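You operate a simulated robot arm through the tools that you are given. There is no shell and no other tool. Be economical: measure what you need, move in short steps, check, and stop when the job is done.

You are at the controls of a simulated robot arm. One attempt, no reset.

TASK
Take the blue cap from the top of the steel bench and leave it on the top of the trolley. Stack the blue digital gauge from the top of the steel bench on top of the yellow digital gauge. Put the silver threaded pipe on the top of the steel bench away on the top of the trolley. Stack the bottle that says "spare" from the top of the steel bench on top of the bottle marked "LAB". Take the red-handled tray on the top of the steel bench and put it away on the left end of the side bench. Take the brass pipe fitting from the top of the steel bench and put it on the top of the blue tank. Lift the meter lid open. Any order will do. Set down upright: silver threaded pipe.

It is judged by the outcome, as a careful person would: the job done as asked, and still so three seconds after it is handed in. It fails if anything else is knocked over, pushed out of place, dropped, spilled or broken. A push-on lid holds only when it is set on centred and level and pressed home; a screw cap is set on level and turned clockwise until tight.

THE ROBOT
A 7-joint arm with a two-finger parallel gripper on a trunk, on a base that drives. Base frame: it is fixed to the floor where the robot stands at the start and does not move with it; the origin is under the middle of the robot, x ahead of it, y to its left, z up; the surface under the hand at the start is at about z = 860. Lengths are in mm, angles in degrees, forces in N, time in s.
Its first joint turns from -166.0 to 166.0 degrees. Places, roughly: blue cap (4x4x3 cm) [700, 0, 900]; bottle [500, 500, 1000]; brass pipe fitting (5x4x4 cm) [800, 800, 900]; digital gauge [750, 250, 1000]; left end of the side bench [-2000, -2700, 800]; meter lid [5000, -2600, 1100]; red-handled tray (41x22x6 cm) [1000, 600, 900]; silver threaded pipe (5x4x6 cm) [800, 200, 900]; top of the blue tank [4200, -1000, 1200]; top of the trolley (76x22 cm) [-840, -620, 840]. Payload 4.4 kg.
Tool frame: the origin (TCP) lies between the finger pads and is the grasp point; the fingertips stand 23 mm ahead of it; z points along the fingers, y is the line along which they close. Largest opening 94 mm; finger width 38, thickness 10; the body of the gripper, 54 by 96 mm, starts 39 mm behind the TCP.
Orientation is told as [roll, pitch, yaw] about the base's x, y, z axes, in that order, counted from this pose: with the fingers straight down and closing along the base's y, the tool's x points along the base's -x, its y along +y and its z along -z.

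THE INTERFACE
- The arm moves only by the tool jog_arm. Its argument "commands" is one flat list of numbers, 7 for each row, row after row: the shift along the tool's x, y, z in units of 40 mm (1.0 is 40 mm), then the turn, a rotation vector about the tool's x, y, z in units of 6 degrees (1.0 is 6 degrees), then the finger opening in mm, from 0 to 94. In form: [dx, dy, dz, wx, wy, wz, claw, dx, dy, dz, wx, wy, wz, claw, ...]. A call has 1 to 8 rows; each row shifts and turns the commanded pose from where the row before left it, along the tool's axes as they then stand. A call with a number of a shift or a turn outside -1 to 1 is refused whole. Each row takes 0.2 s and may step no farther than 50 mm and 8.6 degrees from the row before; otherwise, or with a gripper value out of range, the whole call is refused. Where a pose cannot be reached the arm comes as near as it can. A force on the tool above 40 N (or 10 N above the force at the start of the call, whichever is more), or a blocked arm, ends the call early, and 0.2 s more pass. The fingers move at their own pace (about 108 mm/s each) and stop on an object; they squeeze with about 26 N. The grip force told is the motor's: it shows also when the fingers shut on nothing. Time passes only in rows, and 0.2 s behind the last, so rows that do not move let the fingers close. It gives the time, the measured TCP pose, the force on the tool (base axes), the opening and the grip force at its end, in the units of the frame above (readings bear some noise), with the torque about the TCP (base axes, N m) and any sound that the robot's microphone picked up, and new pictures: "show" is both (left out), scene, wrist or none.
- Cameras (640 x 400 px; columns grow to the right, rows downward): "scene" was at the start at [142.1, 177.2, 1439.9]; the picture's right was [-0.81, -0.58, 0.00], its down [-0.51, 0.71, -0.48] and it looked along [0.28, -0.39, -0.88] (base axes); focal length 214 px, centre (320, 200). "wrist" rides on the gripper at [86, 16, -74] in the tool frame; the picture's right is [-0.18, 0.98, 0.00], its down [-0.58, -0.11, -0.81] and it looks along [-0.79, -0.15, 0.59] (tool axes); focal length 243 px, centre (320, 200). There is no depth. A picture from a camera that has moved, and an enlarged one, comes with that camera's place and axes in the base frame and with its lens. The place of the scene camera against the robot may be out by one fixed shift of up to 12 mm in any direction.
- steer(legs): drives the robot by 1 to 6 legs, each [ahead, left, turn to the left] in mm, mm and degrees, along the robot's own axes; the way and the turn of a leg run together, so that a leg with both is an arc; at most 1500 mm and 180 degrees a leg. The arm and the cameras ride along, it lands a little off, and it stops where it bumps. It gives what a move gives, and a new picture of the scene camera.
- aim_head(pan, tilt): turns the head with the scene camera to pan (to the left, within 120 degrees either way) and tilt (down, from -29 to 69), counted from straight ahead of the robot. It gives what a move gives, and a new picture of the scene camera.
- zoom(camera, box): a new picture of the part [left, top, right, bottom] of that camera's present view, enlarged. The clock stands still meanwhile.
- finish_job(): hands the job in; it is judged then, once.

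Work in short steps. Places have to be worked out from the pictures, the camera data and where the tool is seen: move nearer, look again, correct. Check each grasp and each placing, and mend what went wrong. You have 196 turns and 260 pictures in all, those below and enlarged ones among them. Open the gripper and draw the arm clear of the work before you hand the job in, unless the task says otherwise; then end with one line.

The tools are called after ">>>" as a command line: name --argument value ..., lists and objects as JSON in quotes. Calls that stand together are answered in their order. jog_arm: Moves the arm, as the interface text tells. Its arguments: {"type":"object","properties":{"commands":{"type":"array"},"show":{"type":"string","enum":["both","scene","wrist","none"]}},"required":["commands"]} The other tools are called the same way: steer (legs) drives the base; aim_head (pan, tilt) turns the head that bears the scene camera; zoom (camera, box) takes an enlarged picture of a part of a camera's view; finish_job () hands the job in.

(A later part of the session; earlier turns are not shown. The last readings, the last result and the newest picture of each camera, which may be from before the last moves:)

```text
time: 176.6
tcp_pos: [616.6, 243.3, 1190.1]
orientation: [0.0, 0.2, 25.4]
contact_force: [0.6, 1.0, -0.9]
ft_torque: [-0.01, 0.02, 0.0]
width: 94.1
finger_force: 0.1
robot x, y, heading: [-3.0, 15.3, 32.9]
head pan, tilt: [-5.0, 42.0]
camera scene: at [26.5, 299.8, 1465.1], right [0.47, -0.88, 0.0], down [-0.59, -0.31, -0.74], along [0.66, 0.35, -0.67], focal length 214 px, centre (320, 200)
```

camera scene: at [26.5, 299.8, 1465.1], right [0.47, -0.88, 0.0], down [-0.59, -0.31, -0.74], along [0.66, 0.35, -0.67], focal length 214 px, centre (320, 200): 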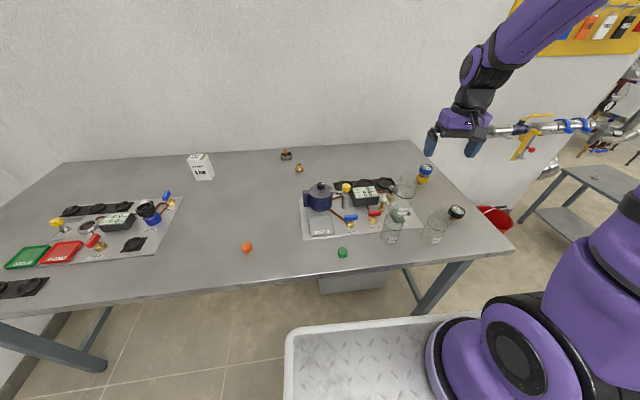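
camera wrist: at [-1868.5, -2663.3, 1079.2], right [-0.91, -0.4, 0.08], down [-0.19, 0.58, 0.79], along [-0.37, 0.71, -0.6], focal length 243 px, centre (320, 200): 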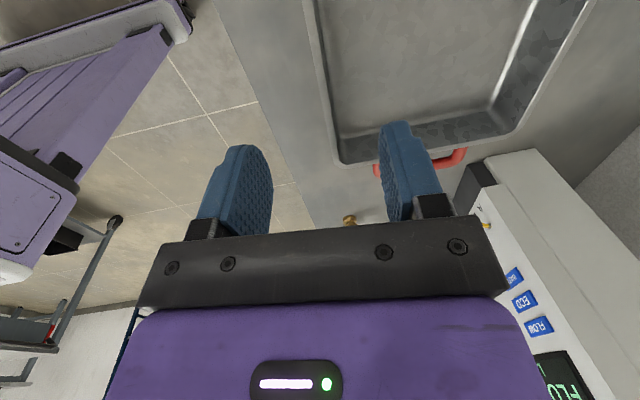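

All items remain in place. Raise the arm, then square up, strafe left 190 and move ahead 155 for the brass fitting.

>>> jog_arm --commands '[0, 0, -1, 0, 0, -0.6, 94, 0, 0, -1, 0, 0, -0.6, 94]' --show "none"

>>> steer --legs '[[0, 0, 4], [0, 190, 0], [150, 0, 0]]'

>>> aim_head --pan 0 --tilt 40

```text
time: 177.2
tcp_pos: [614.6, 244.4, 1270.5]
orientation: [0.0, 0.0, 32.6]
contact_force: [-0.2, 1.0, 0.1]
ft_torque: [-0.01, 0.04, 0.0]
width: 94.1
finger_force: 0.0
robot x, y, heading: [-6.2, 7.1, 32.8]
head pan, tilt: [-5.0, 42.0]
```

```text
time: 180.2
tcp_pos: [600.6, 531.9, 1270.1]
orientation: [-0.1, 0.1, 36.5]
contact_force: [-0.9, 0.2, -0.3]
ft_torque: [-0.01, -0.03, 0.0]
width: 94.0
finger_force: 0.1
robot x, y, heading: [-3.2, 260.8, 37.0]
head pan, tilt: [-5.0, 42.0]
camera scene: at [10.3, 547.1, 1465.1], right [0.53, -0.85, 0.0], down [-0.57, -0.35, -0.74], along [0.63, 0.39, -0.67], focal length 214 px, centre (320, 200)
```

scene: 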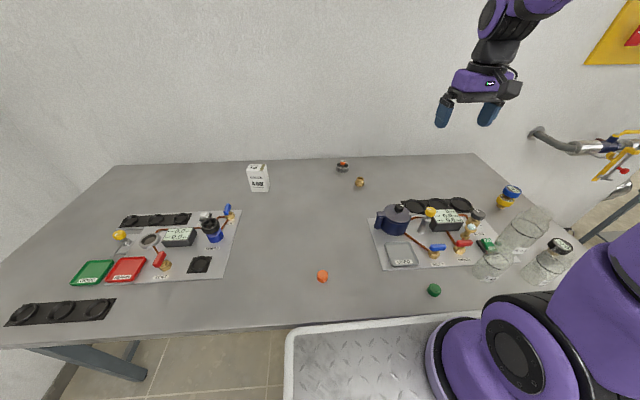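

```text
time: 180.9
tcp_pos: [601.2, 532.7, 1270.4]
orientation: [0.0, 0.2, 36.5]
contact_force: [0.5, -0.5, -0.5]
ft_torque: [-0.01, 0.02, 0.01]
width: 94.0
finger_force: 0.0
robot x, y, heading: [-3.8, 262.5, 37.0]
head pan, tilt: [0.0, 40.0]
camera scene: at [7.4, 553.9, 1468.0], right [0.6, -0.8, 0.0], down [-0.51, -0.39, -0.77], along [0.61, 0.46, -0.64], focal length 214 px, centre (320, 200)
```

scene: 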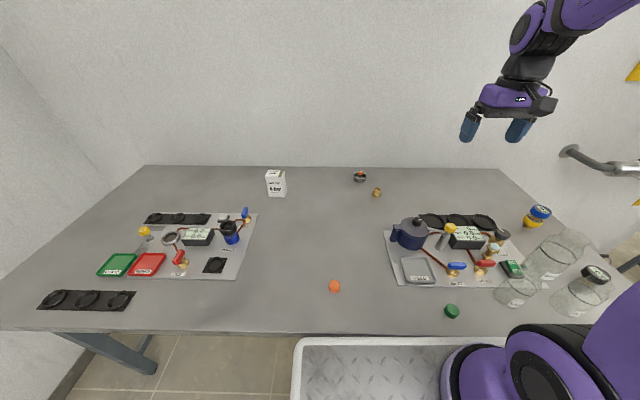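

Brass fitting ≈(763,814). Move above it.

>>> jog_arm --commands '[-0.93, 0.405, 0.6, 0, 0, 0, 94, -0.93, 0.405, 0.6, 0, 0, 0, 94, -0.93, 0.405, 0.6, 0, 0, 0, 94, -0.93, 0.405, 0.6, 0, 0, 0, 94, -0.93, 0.405, 0.6, 0, 0, 0, 94, -0.93, 0.405, 0.6, 0, 0, 0, 94, -0.93, 0.405, 0.6, 0, 0, 0, 94, -0.93, 0.405, 0.6, 0, 0, 0, 94]' --show "none"

>>> jog_arm --commands '[0, 0, 0.8, 0, 0, 0, 94, 0, 0, 0.9, 0, 0, 0, 94]'

```text
time: 182.7
tcp_pos: [761.9, 810.8, 1078.8]
orientation: [0.0, 0.0, 36.5]
contact_force: [-0.5, 0.4, 1.2]
ft_torque: [0.04, 0.02, 0.01]
width: 94.1
finger_force: 0.1
robot x, y, heading: [-1.8, 258.8, 37.0]
head pan, tilt: [0.0, 40.0]
```

```text
time: 183.3
tcp_pos: [763.4, 812.8, 1013.3]
orientation: [0.0, 0.1, 36.6]
contact_force: [-0.8, -0.5, 0.2]
ft_torque: [0.03, 0.0, 0.0]
width: 94.0
finger_force: 0.0
robot x, y, heading: [-2.5, 258.8, 36.8]
head pan, tilt: [0.0, 40.0]
camera scene: at [7.0, 553.7, 1468.1], right [0.6, -0.8, 0.0], down [-0.51, -0.39, -0.77], along [0.61, 0.46, -0.64], focal length 214 px, centre (320, 200)
camera wrist: at [684.2, 773.7, 1085.4], right [-0.44, 0.9, 0.0], down [0.53, 0.26, 0.81], along [0.72, 0.35, -0.59], focal length 243 px, centre (320, 200)
```

scene: 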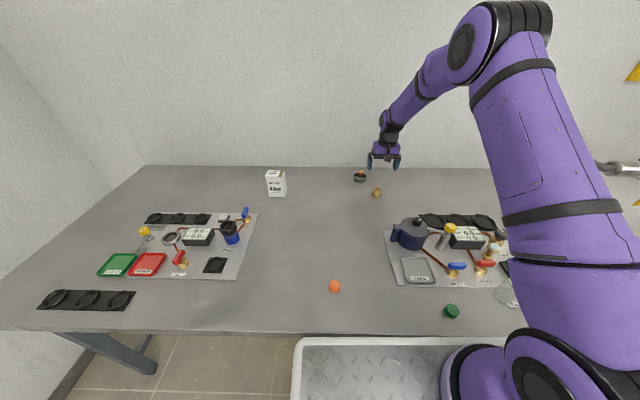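
wrist: 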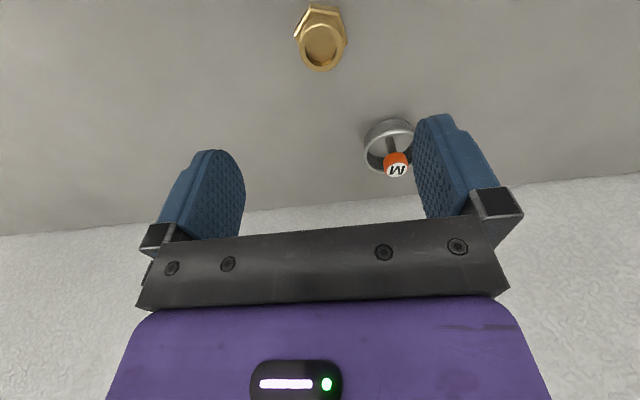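

Brass is ≈11 mm nearer than TCP, centred laterally. Check hex orientation.

>>> zoom --camera "wrist" --box '[280, 0, 360, 80]'

```text
5.00 times, centred on (320, 40) of wrist
camera zoom: at [684.2, 773.7, 1085.4], right [-0.44, 0.9, 0.0], down [0.53, 0.26, 0.81], along [0.72, 0.35, -0.59], focal length 1213 px, centre (320, 1000)
```

zoom: 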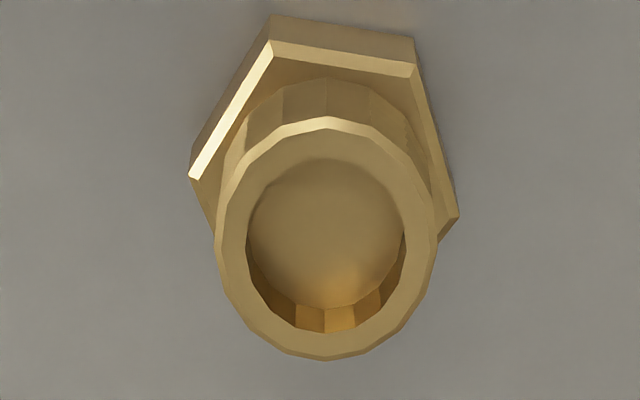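

A hex flat pair lies ~12.5° from my closing axis: rotate yaw +12.5°, move back 11 mm, descend to TCP≈887.

>>> jog_arm --commands '[0.27, 0, 0.5, 0, 0, 0, 94, 0, 0, 0.7, 0, 0, -1, 94, 0, 0, 0.8, 0, 0, -1.0, 94, 0, 0, 0.8, 0, 0, 0, 94, 0, 0, 0.3, 0, 0, 0, 94, 0, 0, 0, 0, 0, 0, 94]' --show "wrist"

```text
time: 184.7
tcp_pos: [753.6, 807.3, 886.4]
orientation: [0.1, 0.1, 48.4]
contact_force: [0.9, -0.3, 0.0]
ft_torque: [-0.04, 0.05, -0.02]
width: 94.0
finger_force: 0.0
robot x, y, heading: [0.4, 261.2, 37.0]
head pan, tilt: [0.0, 40.0]
camera wrist: at [685.0, 752.6, 960.1], right [-0.61, 0.79, 0.0], down [0.47, 0.36, 0.81], along [0.64, 0.5, -0.59], focal length 243 px, centre (320, 200)
```

wrist: 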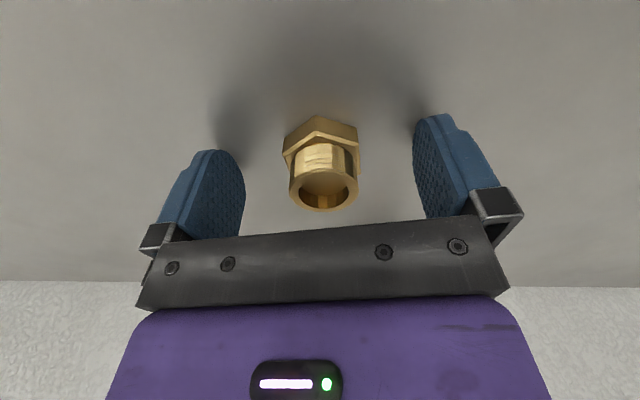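

Aligned with the flats. Close and lift gently.

>>> jog_arm --commands '[0, 0, 0.02, 0, 0, 0, 0, 0, 0, 0, 0, 0, 0, 0, 0, 0, 0, 0, 0, 0, 0, 0, 0, 0, 0, 0, 0, 0, 0, 0, -0.1, 0, 0, 0, 0, 0, 0, -0.3, 0, 0, 0, 0, 0, 0, -0.5, 0, 0, 0, 0, 0, 0, -0.8, 0, 0, 0, 0]' --show "wrist"

```text
time: 186.5
tcp_pos: [752.7, 805.7, 952.4]
orientation: [-0.1, 0.0, 48.5]
contact_force: [0.1, -0.6, -1.3]
ft_torque: [0.01, -0.01, 0.01]
width: 42.1
finger_force: 25.8
robot x, y, heading: [-3.7, 262.3, 37.0]
head pan, tilt: [0.0, 40.0]
camera wrist: at [684.4, 752.1, 1025.8], right [-0.61, 0.79, 0.0], down [0.47, 0.36, 0.81], along [0.64, 0.49, -0.59], focal length 243 px, centre (320, 200)
```

wrist: 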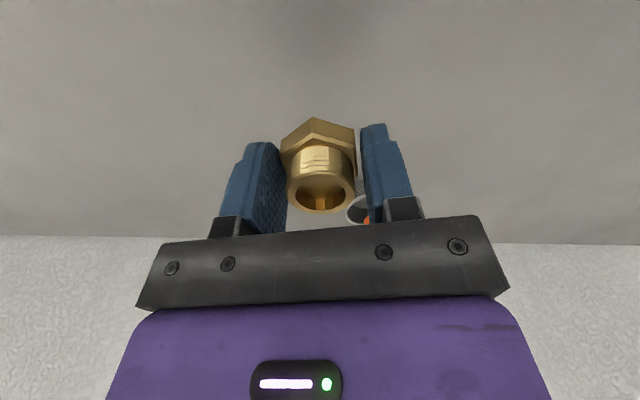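

Held on the flats. Raise and retract, then back off the bench, turn toward the tank and look.

>>> jog_arm --commands '[0.1, 0, -1, 0, 0, 0, 0, 0.5, 0, -1, 0, 0, 0, 0, 0.7, 0, -0.95, 0, 0, 0, 0, 0.7, 0, -0.95, 0, 0, 0, 0, 0.7, 0, -0.95, 0, 0, 0, 0, 0.7, 0, -0.95, 0, 0, 0, 0, 0.7, 0, -0.95, 0, 0, 0, 0, 0.7, 0, -0.95, 0, 0, 0, 0]' --show "none"

>>> steer --legs '[[-300, 0, 0], [0, 0, -50]]'

>>> aim_head --pan 0 --tilt 20

```text
time: 188.3
tcp_pos: [627.8, 662.8, 1259.1]
orientation: [0.1, 0.2, 48.5]
contact_force: [0.1, 0.3, -1.4]
ft_torque: [-0.01, 0.06, -0.02]
width: 41.7
finger_force: 25.6
robot x, y, heading: [-3.9, 258.1, 37.0]
head pan, tilt: [0.0, 40.0]
```

```text
time: 190.8
tcp_pos: [404.2, 470.2, 1260.1]
orientation: [0.0, 0.0, 47.0]
contact_force: [-0.2, -0.2, -0.9]
ft_torque: [0.02, 0.01, -0.01]
width: 41.8
finger_force: 26.0
robot x, y, heading: [-238.5, 78.5, 35.5]
head pan, tilt: [0.0, 40.0]
stopped in leg 2: the robot was blocked; the commanded pose is now the measured one
camera scene: at [-218.7, 377.0, 1468.0], right [0.58, -0.81, 0.0], down [-0.52, -0.37, -0.77], along [0.62, 0.44, -0.64], focal length 214 px, centre (320, 200)
```

scene: 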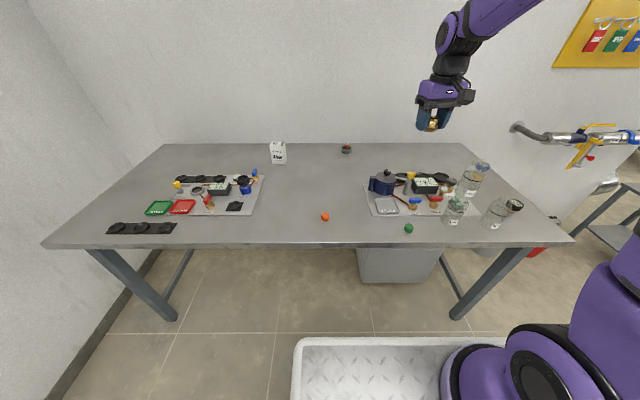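

```text
time: 191.6
tcp_pos: [404.4, 470.0, 1259.9]
orientation: [0.0, 0.0, 46.9]
contact_force: [1.4, -0.7, -1.1]
ft_torque: [0.0, 0.0, 0.04]
width: 41.9
finger_force: 26.0
robot x, y, heading: [-239.5, 85.3, 35.2]
head pan, tilt: [0.0, 20.0]
camera scene: at [-212.0, 381.7, 1499.4], right [0.58, -0.81, 0.0], down [-0.28, -0.2, -0.94], along [0.77, 0.54, -0.34], focal length 214 px, centre (320, 200)
```

scene: 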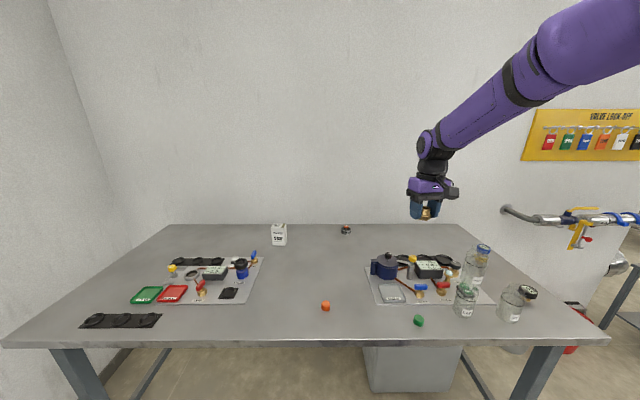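

Turn was blocked (rear near the trolley after backing). Move back to the origin spot where pivoting was free, then turn.

>>> steer --legs '[[146, -100, 0], [0, -107, 0], [0, 0, -48]]'

>>> aim_head --pan -115 --tilt 40

>>> zoom --camera "scene" --box '[270, 90, 470, 220]'

>>> aim_head --pan 0 --tilt 20

```text
time: 196.1
tcp_pos: [714.4, -228.4, 1259.5]
orientation: [0.0, 0.1, -1.7]
contact_force: [-1.1, 0.5, -1.4]
ft_torque: [0.01, -0.04, 0.01]
width: 41.5
finger_force: 25.5
robot x, y, heading: [1.4, -2.3, -13.4]
head pan, tilt: [0.0, 20.0]
camera scene: at [246.6, 178.5, 1499.4], right [-0.23, -0.97, 0.0], down [-0.33, 0.08, -0.94], along [0.91, -0.22, -0.34], focal length 214 px, centre (320, 200)
```

scene: 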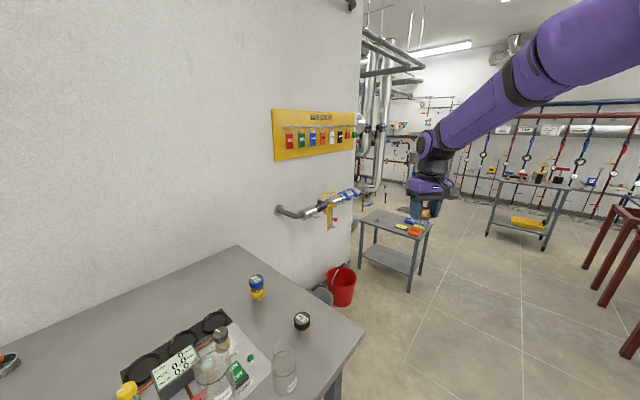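

```text
time: 198.0
tcp_pos: [713.3, -227.5, 1260.1]
orientation: [0.0, 0.1, -1.7]
contact_force: [0.1, 0.3, -1.3]
ft_torque: [0.01, -0.02, 0.02]
width: 41.6
finger_force: 26.3
robot x, y, heading: [2.3, -1.3, -13.0]
head pan, tilt: [-115.0, 40.0]
camera scene: at [103.3, 133.3, 1468.0], right [-0.79, 0.62, 0.0], down [0.4, 0.5, -0.77], along [-0.47, -0.6, -0.64], focal length 214 px, centre (320, 200)
```

scene: 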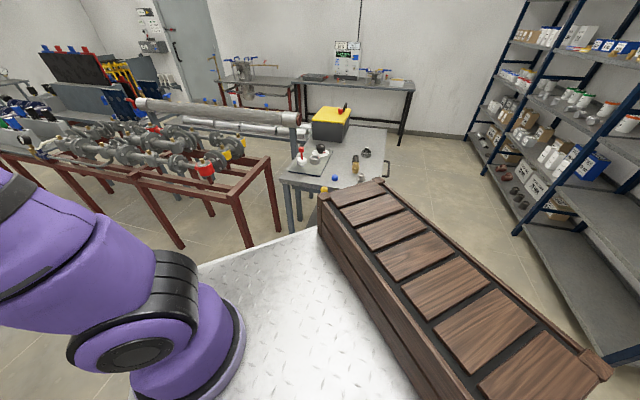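

```text
3.08 times, centred on (370, 155) of scene
camera zoom: at [103.3, 133.3, 1468.0], right [-0.79, 0.62, 0.0], down [0.4, 0.5, -0.77], along [-0.47, -0.6, -0.64], focal length 660 px, centre (166, 338)
```

zoom: 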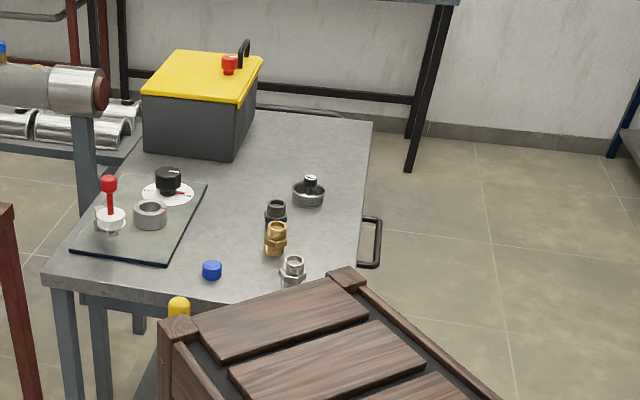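

```text
time: 199.9
tcp_pos: [714.5, -227.1, 1261.3]
orientation: [0.0, 0.1, -1.6]
contact_force: [-0.6, 0.3, -1.3]
ft_torque: [-0.01, 0.0, 0.0]
width: 41.7
finger_force: 25.8
robot x, y, heading: [1.4, 2.3, -13.3]
head pan, tilt: [0.0, 20.0]
camera scene: at [246.6, 178.5, 1499.4], right [-0.23, -0.97, 0.0], down [-0.33, 0.08, -0.94], along [0.91, -0.22, -0.34], focal length 214 px, centre (320, 200)
```

scene: 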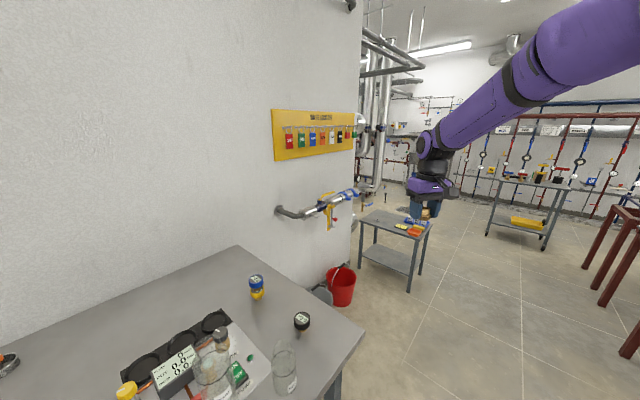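

Trolley items are intact. The tank is beyond the wall's end (corner ≈(2140,-690)), so I drive around: heading −51° for 2.3 m, then turn left and look.

>>> steer --legs '[[0, 0, -38], [1160, 0, 0], [1150, 0, 0], [0, 0, 40]]'

```text
time: 215.0
tcp_pos: [2134.3, -2053.2, 1259.8]
orientation: [0.1, 0.1, -1.0]
contact_force: [-0.8, 0.7, -1.4]
ft_torque: [-0.01, 0.0, 0.02]
width: 41.9
finger_force: 25.8
robot x, y, heading: [1419.3, -1837.3, -12.3]
head pan, tilt: [0.0, 20.0]
camera scene: at [1660.6, -1653.6, 1499.4], right [-0.22, -0.98, 0.0], down [-0.33, 0.07, -0.94], along [0.92, -0.2, -0.34], focal length 214 px, centre (320, 200)
```

scene: 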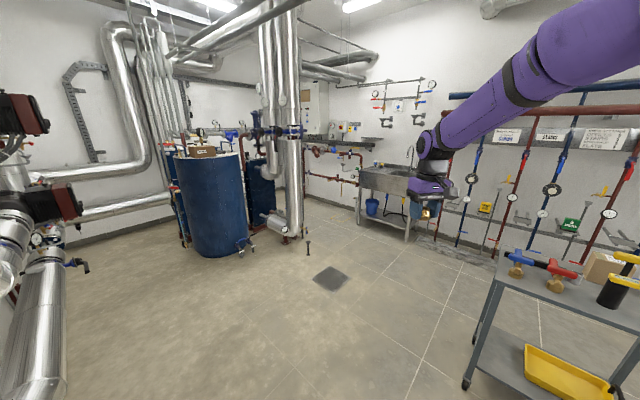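

The blue tank is in view. Zoom on its top and look for the meter.

>>> zoom --camera "scene" --box '[150, 100, 300, 270]'

>>> zoom --camera "scene" --box '[290, 80, 470, 250]'

```text
2.35 times, centred on (225, 185) of scene
camera zoom: at [1660.6, -1653.6, 1499.4], right [-0.22, -0.98, 0.0], down [-0.33, 0.07, -0.94], along [0.92, -0.2, -0.34], focal length 505 px, centre (544, 235)
```

zoom: 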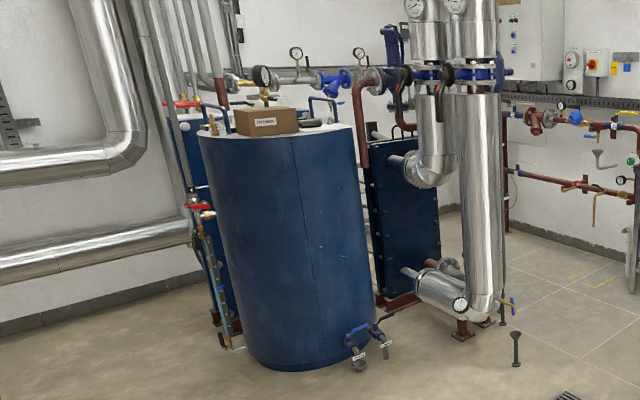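

```text
2.35 times, centred on (380, 165) of scene
camera zoom: at [1660.6, -1653.6, 1499.4], right [-0.22, -0.98, 0.0], down [-0.33, 0.07, -0.94], along [0.92, -0.2, -0.34], focal length 505 px, centre (179, 282)
```

zoom: 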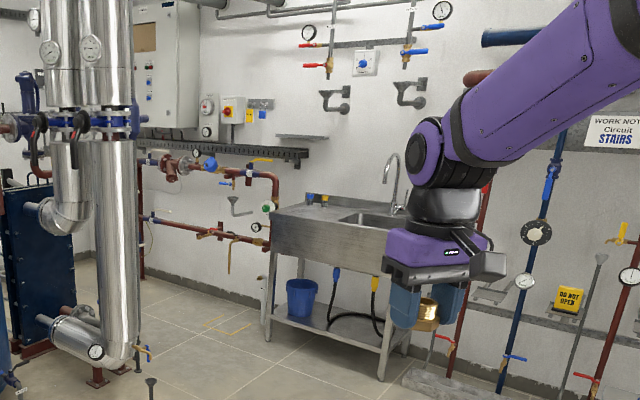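

Tank centre ≈(4340,-820), top ≈1140–1200. Turn left 31.5° and drive ~1750 toward it, then look.

>>> steer --legs '[[0, 0, 31.5], [1000, 0, 0], [750, 0, 0]]'

>>> aim_head --pan 0 --tilt 30

```text
time: 225.4
tcp_pos: [3801.9, -1068.2, 1260.3]
orientation: [0.0, 0.1, 30.5]
contact_force: [-0.4, -0.1, -1.8]
ft_torque: [0.02, 0.01, 0.0]
width: 41.6
finger_force: 26.0
robot x, y, heading: [3076.3, -1255.1, 19.1]
head pan, tilt: [0.0, 20.0]
camera scene: at [3187.9, -976.9, 1499.4], right [0.32, -0.95, 0.0], down [-0.32, -0.11, -0.94], along [0.89, 0.31, -0.34], focal length 214 px, centre (320, 200)
```

scene: 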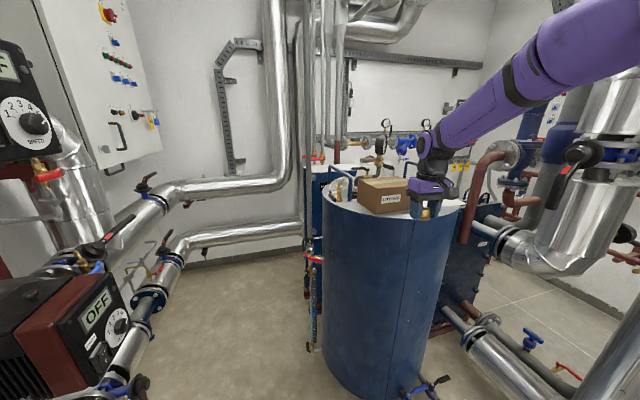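

```text
time: 226.1
tcp_pos: [3801.3, -1068.4, 1260.3]
orientation: [-0.1, 0.1, 30.4]
contact_force: [-0.1, 0.4, -0.4]
ft_torque: [0.0, 0.0, 0.04]
width: 41.7
finger_force: 26.1
robot x, y, heading: [3080.0, -1257.2, 18.9]
head pan, tilt: [0.0, 30.0]
camera scene: at [3185.3, -977.8, 1483.4], right [0.32, -0.95, 0.0], down [-0.47, -0.16, -0.87], along [0.82, 0.28, -0.5], focal length 214 px, centre (320, 200)
```

scene: 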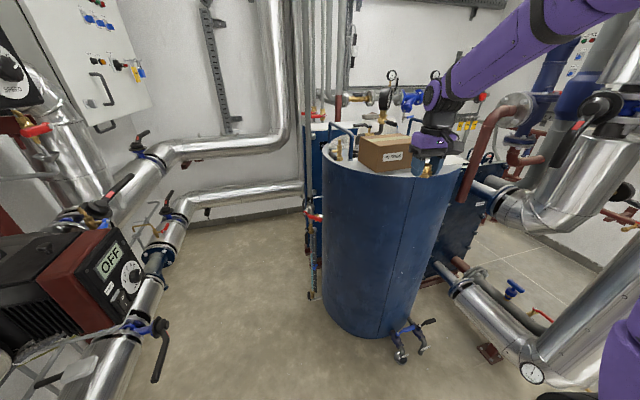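

>>> zoom --camera "scene" --box '[310, 100, 480, 210]'

```text
3.64 times, centred on (395, 155) of scene
camera zoom: at [3185.3, -977.8, 1483.4], right [0.32, -0.95, 0.0], down [-0.47, -0.16, -0.87], along [0.82, 0.28, -0.5], focal length 780 px, centre (47, 364)
```

zoom: 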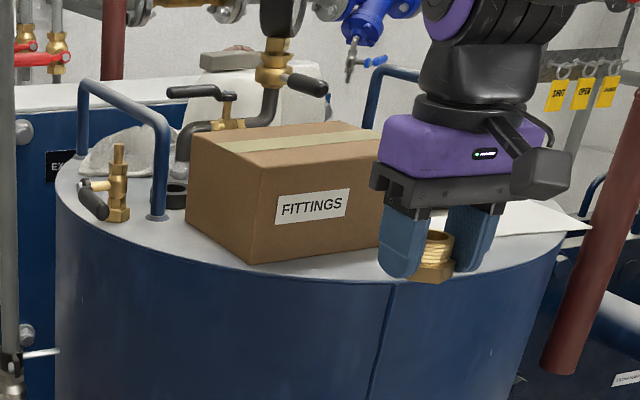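

Tank top ≈z 1130, centre ≈(4390,-960), r≈350; the FITTINGS box occupies the middle, free space to its right around (4213,-1192). Raise and swing the arm right first, then drive 300 closer.

>>> jog_arm --commands '[0, -0.9, -0.3, 0, 0, 0, 0, 0, -0.92, -0.3, 0, 0, 0, 0, 0, -0.92, -0.3, 0, 0, 0, 0, 0, -0.92, -0.3, 0, 0, 0, 0, 0, -0.92, -0.3, 0, 0, 0, 0, 0, -0.92, -0.3, 0, 0, 0, 0, 0, -0.9, -0.2, 0, 0, 0, 0]' --show "none"

>>> steer --legs '[[300, 0, 0]]'

>>> aim_head --pan -15 --tilt 35

>>> jog_arm --commands '[0, 0, 0, 0, 0, 0, 0]' --show "wrist"

```text
time: 227.7
tcp_pos: [3931.3, -1288.9, 1341.0]
orientation: [0.0, 0.0, 30.6]
contact_force: [0.0, 0.9, -0.2]
ft_torque: [-0.03, -0.01, -0.01]
width: 41.8
finger_force: 25.7
robot x, y, heading: [3075.8, -1258.1, 18.9]
head pan, tilt: [0.0, 30.0]
```

```text
time: 229.8
tcp_pos: [4210.8, -1185.8, 1340.3]
orientation: [0.1, 0.2, 30.8]
contact_force: [0.1, -0.8, -0.9]
ft_torque: [0.0, 0.0, -0.01]
width: 41.9
finger_force: 26.9
robot x, y, heading: [3357.3, -1163.7, 19.6]
head pan, tilt: [0.0, 30.0]
camera scene: at [3462.0, -880.3, 1483.4], right [0.33, -0.94, 0.0], down [-0.47, -0.17, -0.87], along [0.82, 0.29, -0.5], focal length 214 px, centre (320, 200)
```

scene: 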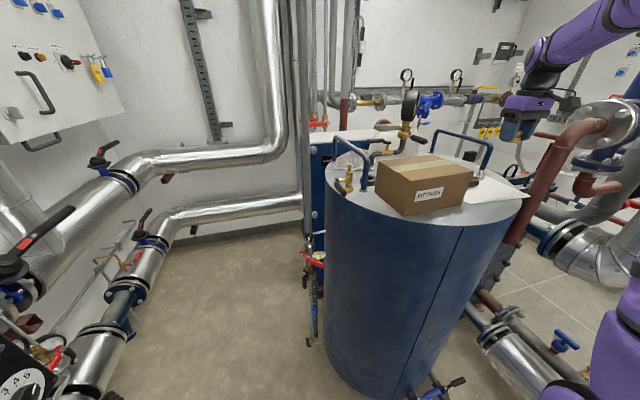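

```text
time: 230.5
tcp_pos: [4210.0, -1185.5, 1340.9]
orientation: [0.0, 0.1, 30.9]
contact_force: [-0.1, -0.8, -1.5]
ft_torque: [0.0, 0.01, 0.0]
width: 42.0
finger_force: 26.1
robot x, y, heading: [3355.2, -1158.6, 19.4]
head pan, tilt: [-15.0, 35.0]
camera scene: at [3464.5, -903.6, 1475.6], right [0.08, -1.0, 0.0], down [-0.57, -0.04, -0.82], along [0.82, 0.06, -0.57], focal length 214 px, centre (320, 200)
```

scene: 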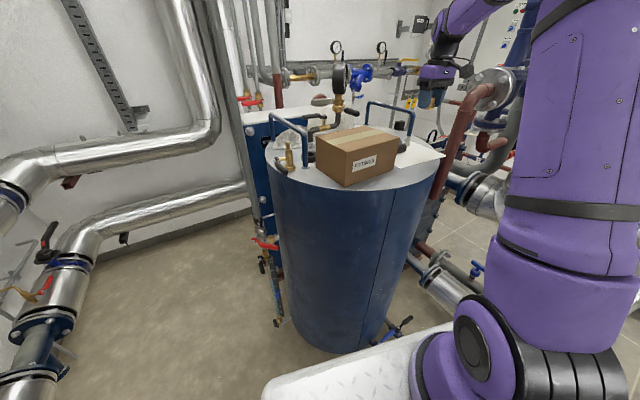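

```text
time: 230.9
tcp_pos: [4211.1, -1186.4, 1340.8]
orientation: [0.0, 0.1, 30.9]
contact_force: [-0.8, 0.0, -1.7]
ft_torque: [0.02, -0.01, -0.01]
width: 41.9
finger_force: 26.4
robot x, y, heading: [3360.2, -1159.6, 19.6]
head pan, tilt: [-15.0, 35.0]
camera wrist: at [4128.9, -1217.1, 1415.1], right [-0.35, 0.94, 0.0], down [0.56, 0.21, 0.81], along [0.76, 0.28, -0.59], focal length 243 px, centre (320, 200)
```

wrist: 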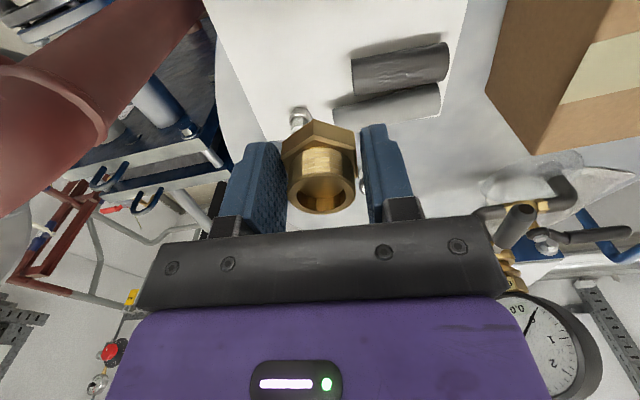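

>>> zoom --camera "scene" --box '[260, 80, 470, 220]'

>>> zoom --camera "wrist" --box '[200, 0, 640, 240]'

```text
2.86 times, centred on (365, 150) of scene
camera zoom: at [3464.5, -903.6, 1475.6], right [0.08, -1.0, 0.0], down [-0.57, -0.04, -0.82], along [0.82, 0.06, -0.57], focal length 613 px, centre (191, 343)
```

zoom: 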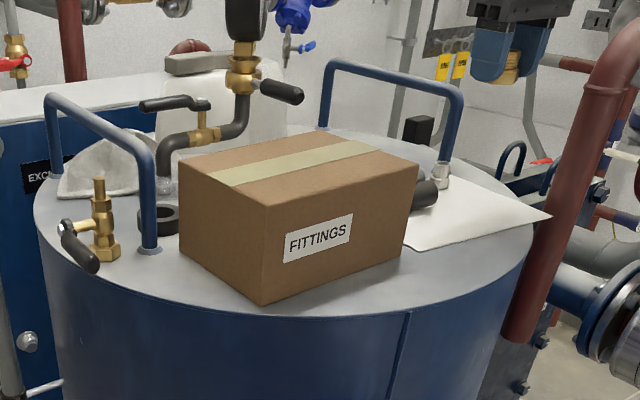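

```text
1.45 times, centred on (420, 120) of wrist
camera zoom: at [4128.9, -1217.1, 1415.1], right [-0.35, 0.94, 0.0], down [0.56, 0.21, 0.81], along [0.76, 0.28, -0.59], focal length 353 px, centre (174, 316)
```

zoom: 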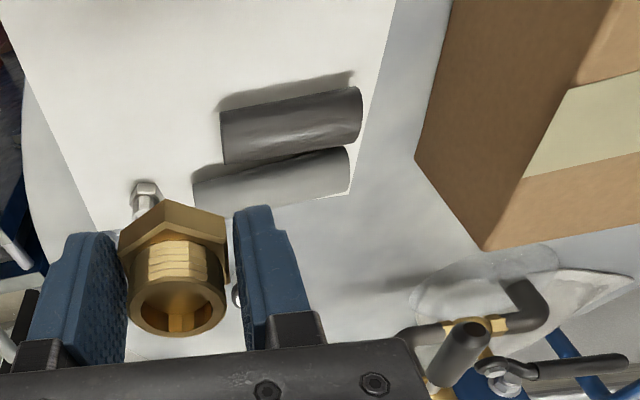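

The free bare spot is between rim, paper sheet and box corner: ≈(4153,-1165). I'll rotate the tool to yaw 90° so the narrow side faces the box, and go over that spot.

>>> jog_arm --commands '[0.49, 0.6, 0, 0, 0, 0, 0, 0.49, 0.6, 0, 0, 0, 0, 0, 0, 0, 0.2, 0, 0, -1, 0, 0, 0, 0.2, 0, 0, -1, 0, 0, 0, 0.2, 0, 0, -1, 0, 0, 0, 0.2, 0, 0, -1, 0, 0, 0, 0.2, 0, 0, -1, 0, 0, 0, 0.2, 0, 0, -1, 0]' --show "none"

>>> jog_arm --commands '[0, 0, 0.2, 0, 0, -1, 0, 0, 0, 0.2, 0, 0, -1, 0, 0, 0, 0.2, 0, 0, -1, 0, 0, 0, 0.2, 0, 0, -0.9, 0, 0, 0, 0, 0, 0, 0, 0]'

>>> zoom --camera "scene" --box '[300, 60, 470, 220]'

```text
time: 232.7
tcp_pos: [4152.3, -1166.5, 1294.0]
orientation: [0.1, 0.1, 67.0]
contact_force: [0.7, -0.3, -0.8]
ft_torque: [0.0, 0.0, 0.04]
width: 41.8
finger_force: 25.8
robot x, y, heading: [3355.0, -1157.6, 19.5]
head pan, tilt: [-15.0, 35.0]
```

```text
time: 233.9
tcp_pos: [4153.6, -1165.2, 1260.3]
orientation: [0.1, 0.0, 90.4]
contact_force: [0.5, -0.1, -1.1]
ft_torque: [0.0, -0.01, -0.01]
width: 41.9
finger_force: 25.8
robot x, y, heading: [3355.6, -1159.4, 19.4]
head pan, tilt: [-15.0, 35.0]
camera scene: at [3464.5, -903.6, 1475.6], right [0.08, -1.0, 0.0], down [-0.57, -0.04, -0.82], along [0.82, 0.06, -0.57], focal length 214 px, centre (320, 200)
camera wrist: at [4137.3, -1251.8, 1334.8], right [-0.98, 0.18, 0.0], down [0.11, 0.58, 0.81], along [0.14, 0.79, -0.59], focal length 243 px, centre (320, 200)
```

scene: 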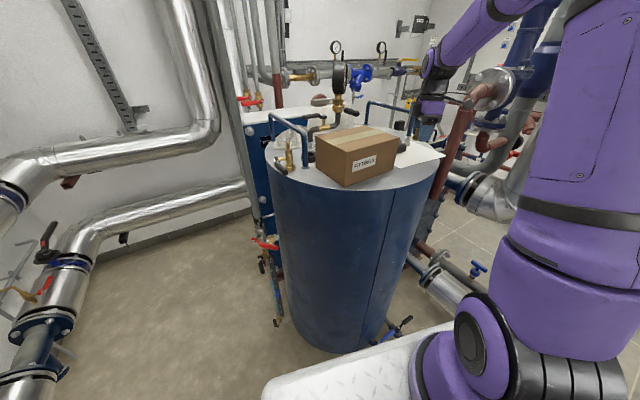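
wrist: 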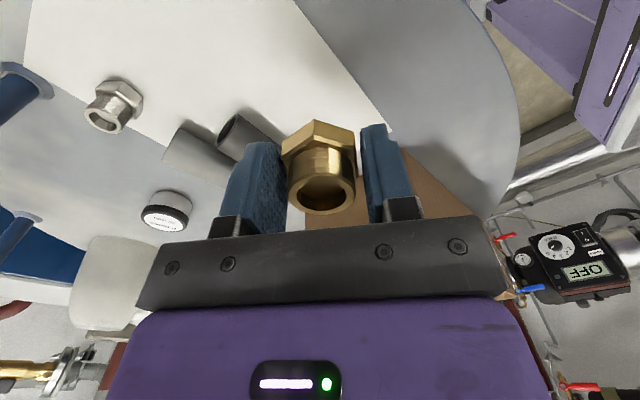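

```text
2.50 times, centred on (385, 140) of scene
camera zoom: at [3464.5, -903.6, 1475.6], right [0.08, -1.0, 0.0], down [-0.57, -0.04, -0.82], along [0.82, 0.06, -0.57], focal length 536 px, centre (158, 350)
```

zoom: 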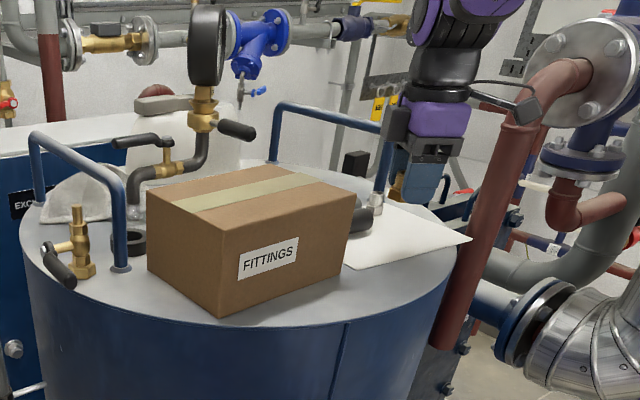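

Triangulating sheet corner in both cameras gives tank top z≈1164; the bare strip's middle is ≈(4080,-1158). Shift there and lower to ~1215.

>>> jog_arm --commands '[-0.09, 0.9, 0.2, 0, 0, 0, 0, -0.09, 0.93, 0.2, 0, 0, 0, 0, 0, 0, 0.7, 0, 0, 0, 0, 0, 0, 0, 0, 0, 0, 0]'

>>> zoom --camera "scene" --box '[300, 60, 470, 220]'

```text
time: 234.9
tcp_pos: [4079.4, -1157.8, 1217.5]
orientation: [0.1, 0.0, 90.3]
contact_force: [-0.9, 0.3, -1.0]
ft_torque: [-0.02, 0.01, -0.03]
width: 41.8
finger_force: 26.0
robot x, y, heading: [3353.5, -1161.7, 19.4]
head pan, tilt: [-15.0, 35.0]
camera scene: at [3464.5, -903.6, 1475.6], right [0.08, -1.0, 0.0], down [-0.57, -0.04, -0.82], along [0.82, 0.06, -0.57], focal length 214 px, centre (320, 200)
camera wrist: at [4063.7, -1244.4, 1292.4], right [-0.98, 0.18, 0.0], down [0.11, 0.58, 0.81], along [0.14, 0.79, -0.59], focal length 243 px, centre (320, 200)
```

scene: 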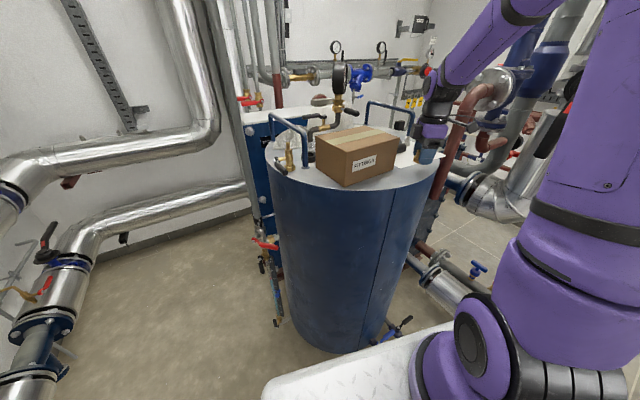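
wrist: 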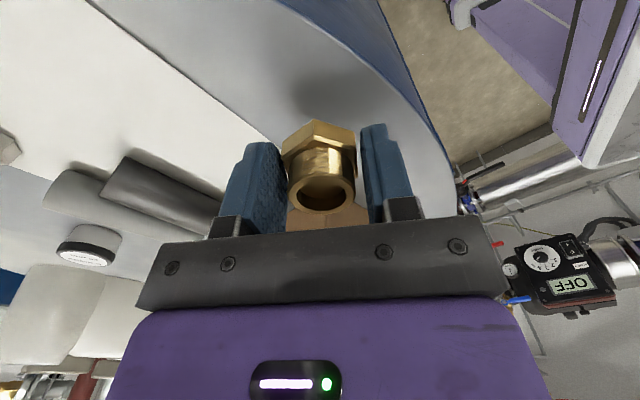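

```text
2.50 times, centred on (385, 140) of scene
camera zoom: at [3464.5, -903.6, 1475.6], right [0.08, -1.0, 0.0], down [-0.57, -0.04, -0.82], along [0.82, 0.06, -0.57], focal length 536 px, centre (158, 350)
```

zoom: 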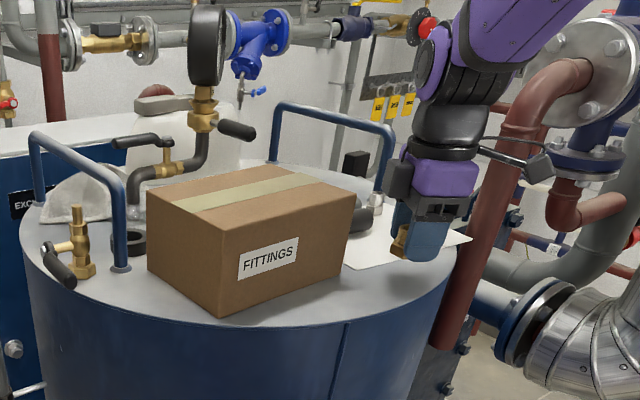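

The spot below is bare tank top with margin. Lower gently.

>>> jog_arm --commands '[0, 0.05, 0.3, 0, 0, 0, 0, 0, 0, 0.15, 0, 0, 0, 0, 0, 0, 0.1, 0, 0, 0, 0, 0, 0, 0.08, 0, 0, 0, 0, 0, 0, 0, 0, 0, 0, 0]' --show "none"

```text
time: 236.1
tcp_pos: [4077.5, -1158.1, 1192.1]
orientation: [0.1, 0.0, 90.3]
contact_force: [-0.1, -0.9, -1.6]
ft_torque: [0.02, -0.02, 0.03]
width: 41.8
finger_force: 26.3
robot x, y, heading: [3359.2, -1161.8, 19.3]
head pan, tilt: [-15.0, 35.0]
```

>>> jog_arm --commands '[0, 0, 0.07, 0, 0, 0, 0, 0, 0, 0.07, 0, 0, 0, 0, 0, 0, 0, 0, 0, 0, 0]' --show "wrist"

```text
time: 236.9
tcp_pos: [4077.0, -1158.9, 1185.6]
orientation: [0.0, 0.0, 90.4]
contact_force: [-0.4, -0.6, -1.2]
ft_torque: [0.0, -0.03, -0.01]
width: 42.0
finger_force: 26.0
robot x, y, heading: [3354.9, -1162.0, 19.4]
head pan, tilt: [-15.0, 35.0]
camera wrist: at [4061.4, -1245.3, 1260.3], right [-0.98, 0.18, 0.0], down [0.11, 0.58, 0.81], along [0.14, 0.79, -0.59], focal length 243 px, centre (320, 200)
```

wrist: 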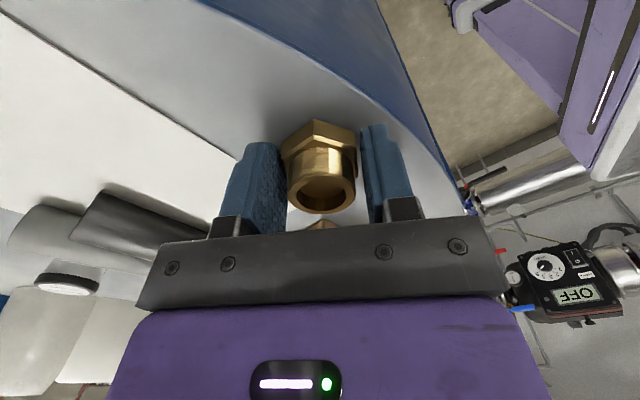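

>>> zoom --camera "wrist" --box '[200, 0, 480, 220]'

>>> zoom --camera "scene" --box '[370, 110, 470, 200]'

```text
1.82 times, centred on (340, 110) of wrist
camera zoom: at [4061.4, -1245.3, 1260.3], right [-0.98, 0.18, 0.0], down [0.11, 0.58, 0.81], along [0.14, 0.79, -0.59], focal length 441 px, centre (284, 364)
```

zoom: 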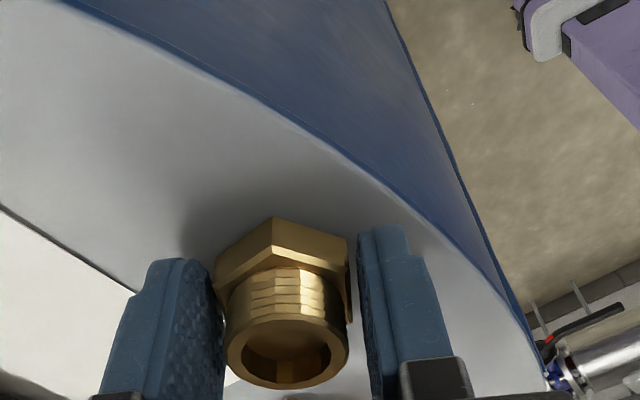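

```text
4.44 times, centred on (420, 155) of scene
camera zoom: at [3464.5, -903.6, 1475.6], right [0.08, -1.0, 0.0], down [-0.57, -0.04, -0.82], along [0.82, 0.06, -0.57], focal length 953 px, centre (-124, 400)
```

zoom: 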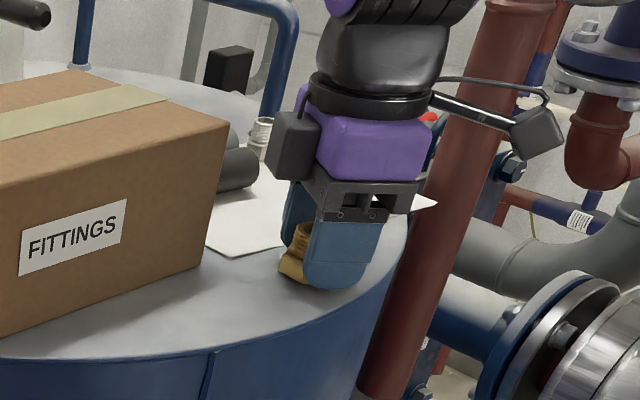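

Nearly touching. Shift 6 mm inward and continue lowering.

>>> jog_arm --commands '[0, -0.15, 0.05, 0, 0, 0, 0, 0, 0, 0.06, 0, 0, 0, 0, 0, 0, 0.06, 0, 0, 0, 0, 0, 0, 0, 0, 0, 0, 0]' --show "none"

```text
time: 237.9
tcp_pos: [4083.0, -1157.5, 1181.9]
orientation: [0.0, 0.0, 90.3]
contact_force: [4.3, -0.9, 13.6]
ft_torque: [0.01, -0.13, 0.0]
width: 41.9
finger_force: 25.6
robot x, y, heading: [3355.7, -1160.4, 19.5]
head pan, tilt: [-15.0, 35.0]
```

Contact. Release modestly and lift straight up.

>>> jog_arm --commands '[0, 0, -0.02, 0, 0, 0, 30, 0, 0, 0, 0, 0, 0, 55, 0, 0, 0, 0, 0, 0, 66, 0, 0, 0, 0, 0, 0, 66, 0, 0, -0.4, 0, 0, 0, 66, 0, 0, -0.8, 0, 0, 0, 66, 0, 0, -1, 0, 0, 0, 66, 0, 0, -1, 0, 0, 0, 66]' --show "wrist"

>>> zoom --camera "scene" --box '[370, 110, 470, 200]'

```text
time: 239.7
tcp_pos: [4084.9, -1158.9, 1309.9]
orientation: [0.1, 0.0, 90.2]
contact_force: [0.3, -0.2, -0.5]
ft_torque: [0.01, 0.0, -0.02]
width: 65.9
finger_force: 0.1
robot x, y, heading: [3354.6, -1154.9, 19.6]
head pan, tilt: [-15.0, 35.0]
camera wrist: at [4069.1, -1246.3, 1383.4], right [-0.98, 0.18, 0.0], down [0.11, 0.58, 0.81], along [0.14, 0.79, -0.59], focal length 243 px, centre (320, 200)
```

wrist: 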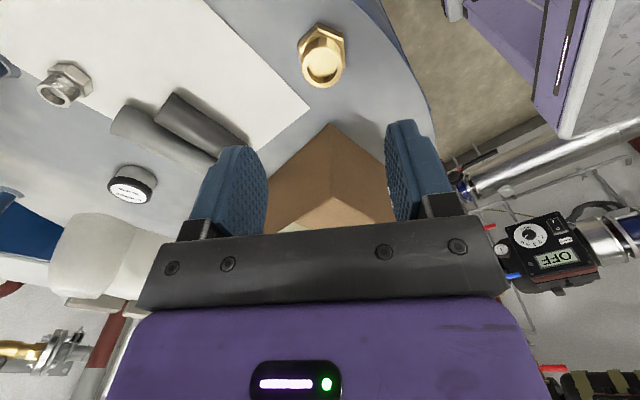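

```text
4.44 times, centred on (420, 155) of scene
camera zoom: at [3464.9, -903.6, 1475.6], right [0.08, -1.0, 0.0], down [-0.57, -0.04, -0.82], along [0.82, 0.06, -0.57], focal length 953 px, centre (-124, 400)
```

zoom: 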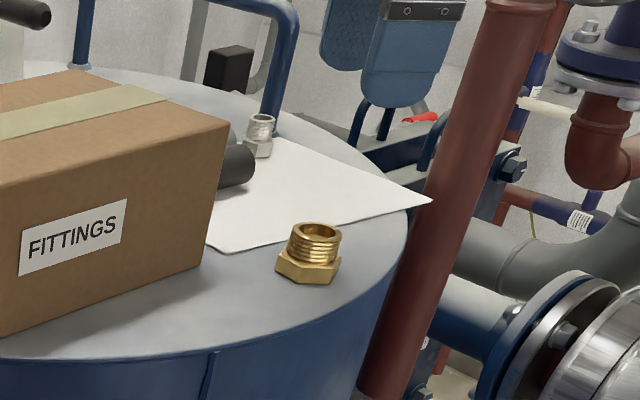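

Brass fitting stands on the tank. Back away 300 mm, turn right toward the meter and look.

>>> steer --legs '[[-350, 0, 0], [0, 0, -54]]'

>>> aim_head --pan 5 --tilt 15

>>> zoom --camera "scene" --box '[220, 120, 420, 250]'

```text
time: 244.5
tcp_pos: [3440.5, -1875.1, 1308.6]
orientation: [0.1, 0.0, 34.9]
contact_force: [0.6, -0.4, 0.3]
ft_torque: [-0.02, -0.02, 0.02]
width: 66.0
finger_force: 0.1
robot x, y, heading: [3026.6, -1273.5, -35.9]
head pan, tilt: [-15.0, 35.0]
camera scene: at [3304.1, -1218.2, 1475.6], right [-0.78, -0.63, 0.0], down [-0.36, 0.45, -0.82], along [0.52, -0.64, -0.57], focal length 214 px, centre (320, 200)
```

scene: 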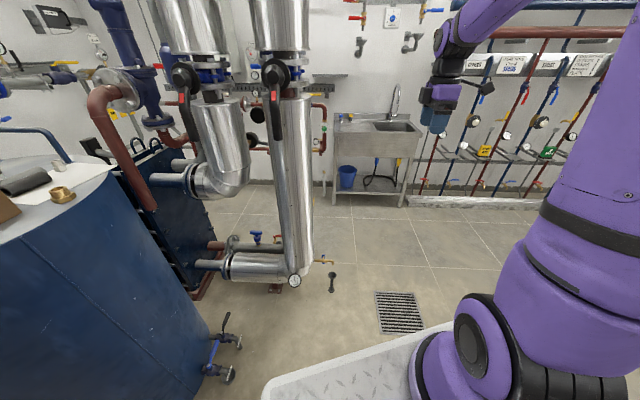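

```text
time: 245.3
tcp_pos: [3440.5, -1874.6, 1309.0]
orientation: [0.1, 0.0, 34.8]
contact_force: [-0.3, 0.5, 0.1]
ft_torque: [-0.04, 0.01, 0.01]
width: 65.9
finger_force: 0.0
robot x, y, heading: [3026.5, -1275.2, -35.9]
head pan, tilt: [5.0, 15.0]
camera scene: at [3328.8, -1197.9, 1507.5], right [-0.52, -0.86, 0.0], down [-0.22, 0.13, -0.97], along [0.83, -0.5, -0.26], focal length 214 px, centre (320, 200)
```

scene: 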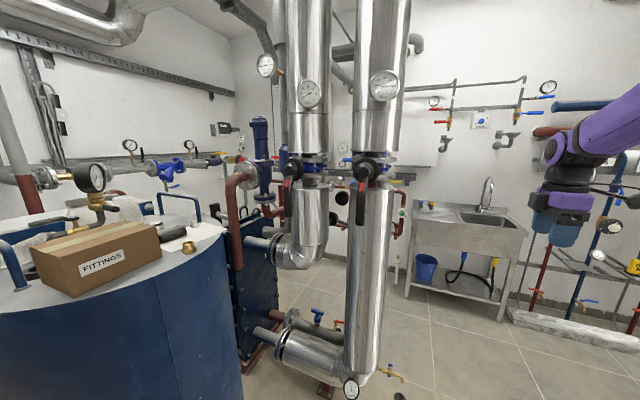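

```text
3.08 times, centred on (320, 185) of scene
camera zoom: at [3328.8, -1197.9, 1507.5], right [-0.52, -0.86, 0.0], down [-0.22, 0.13, -0.97], along [0.83, -0.5, -0.26], focal length 660 px, centre (320, 246)
```

zoom: 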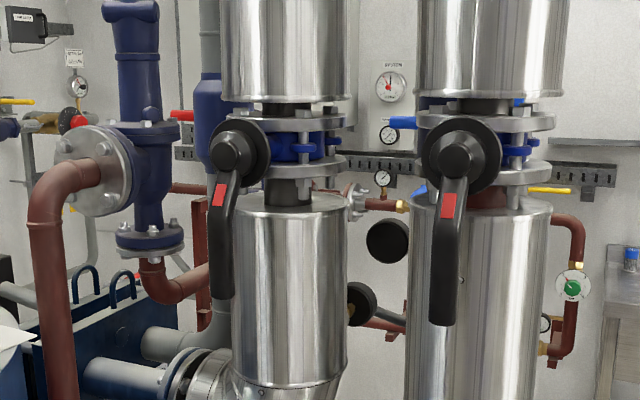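

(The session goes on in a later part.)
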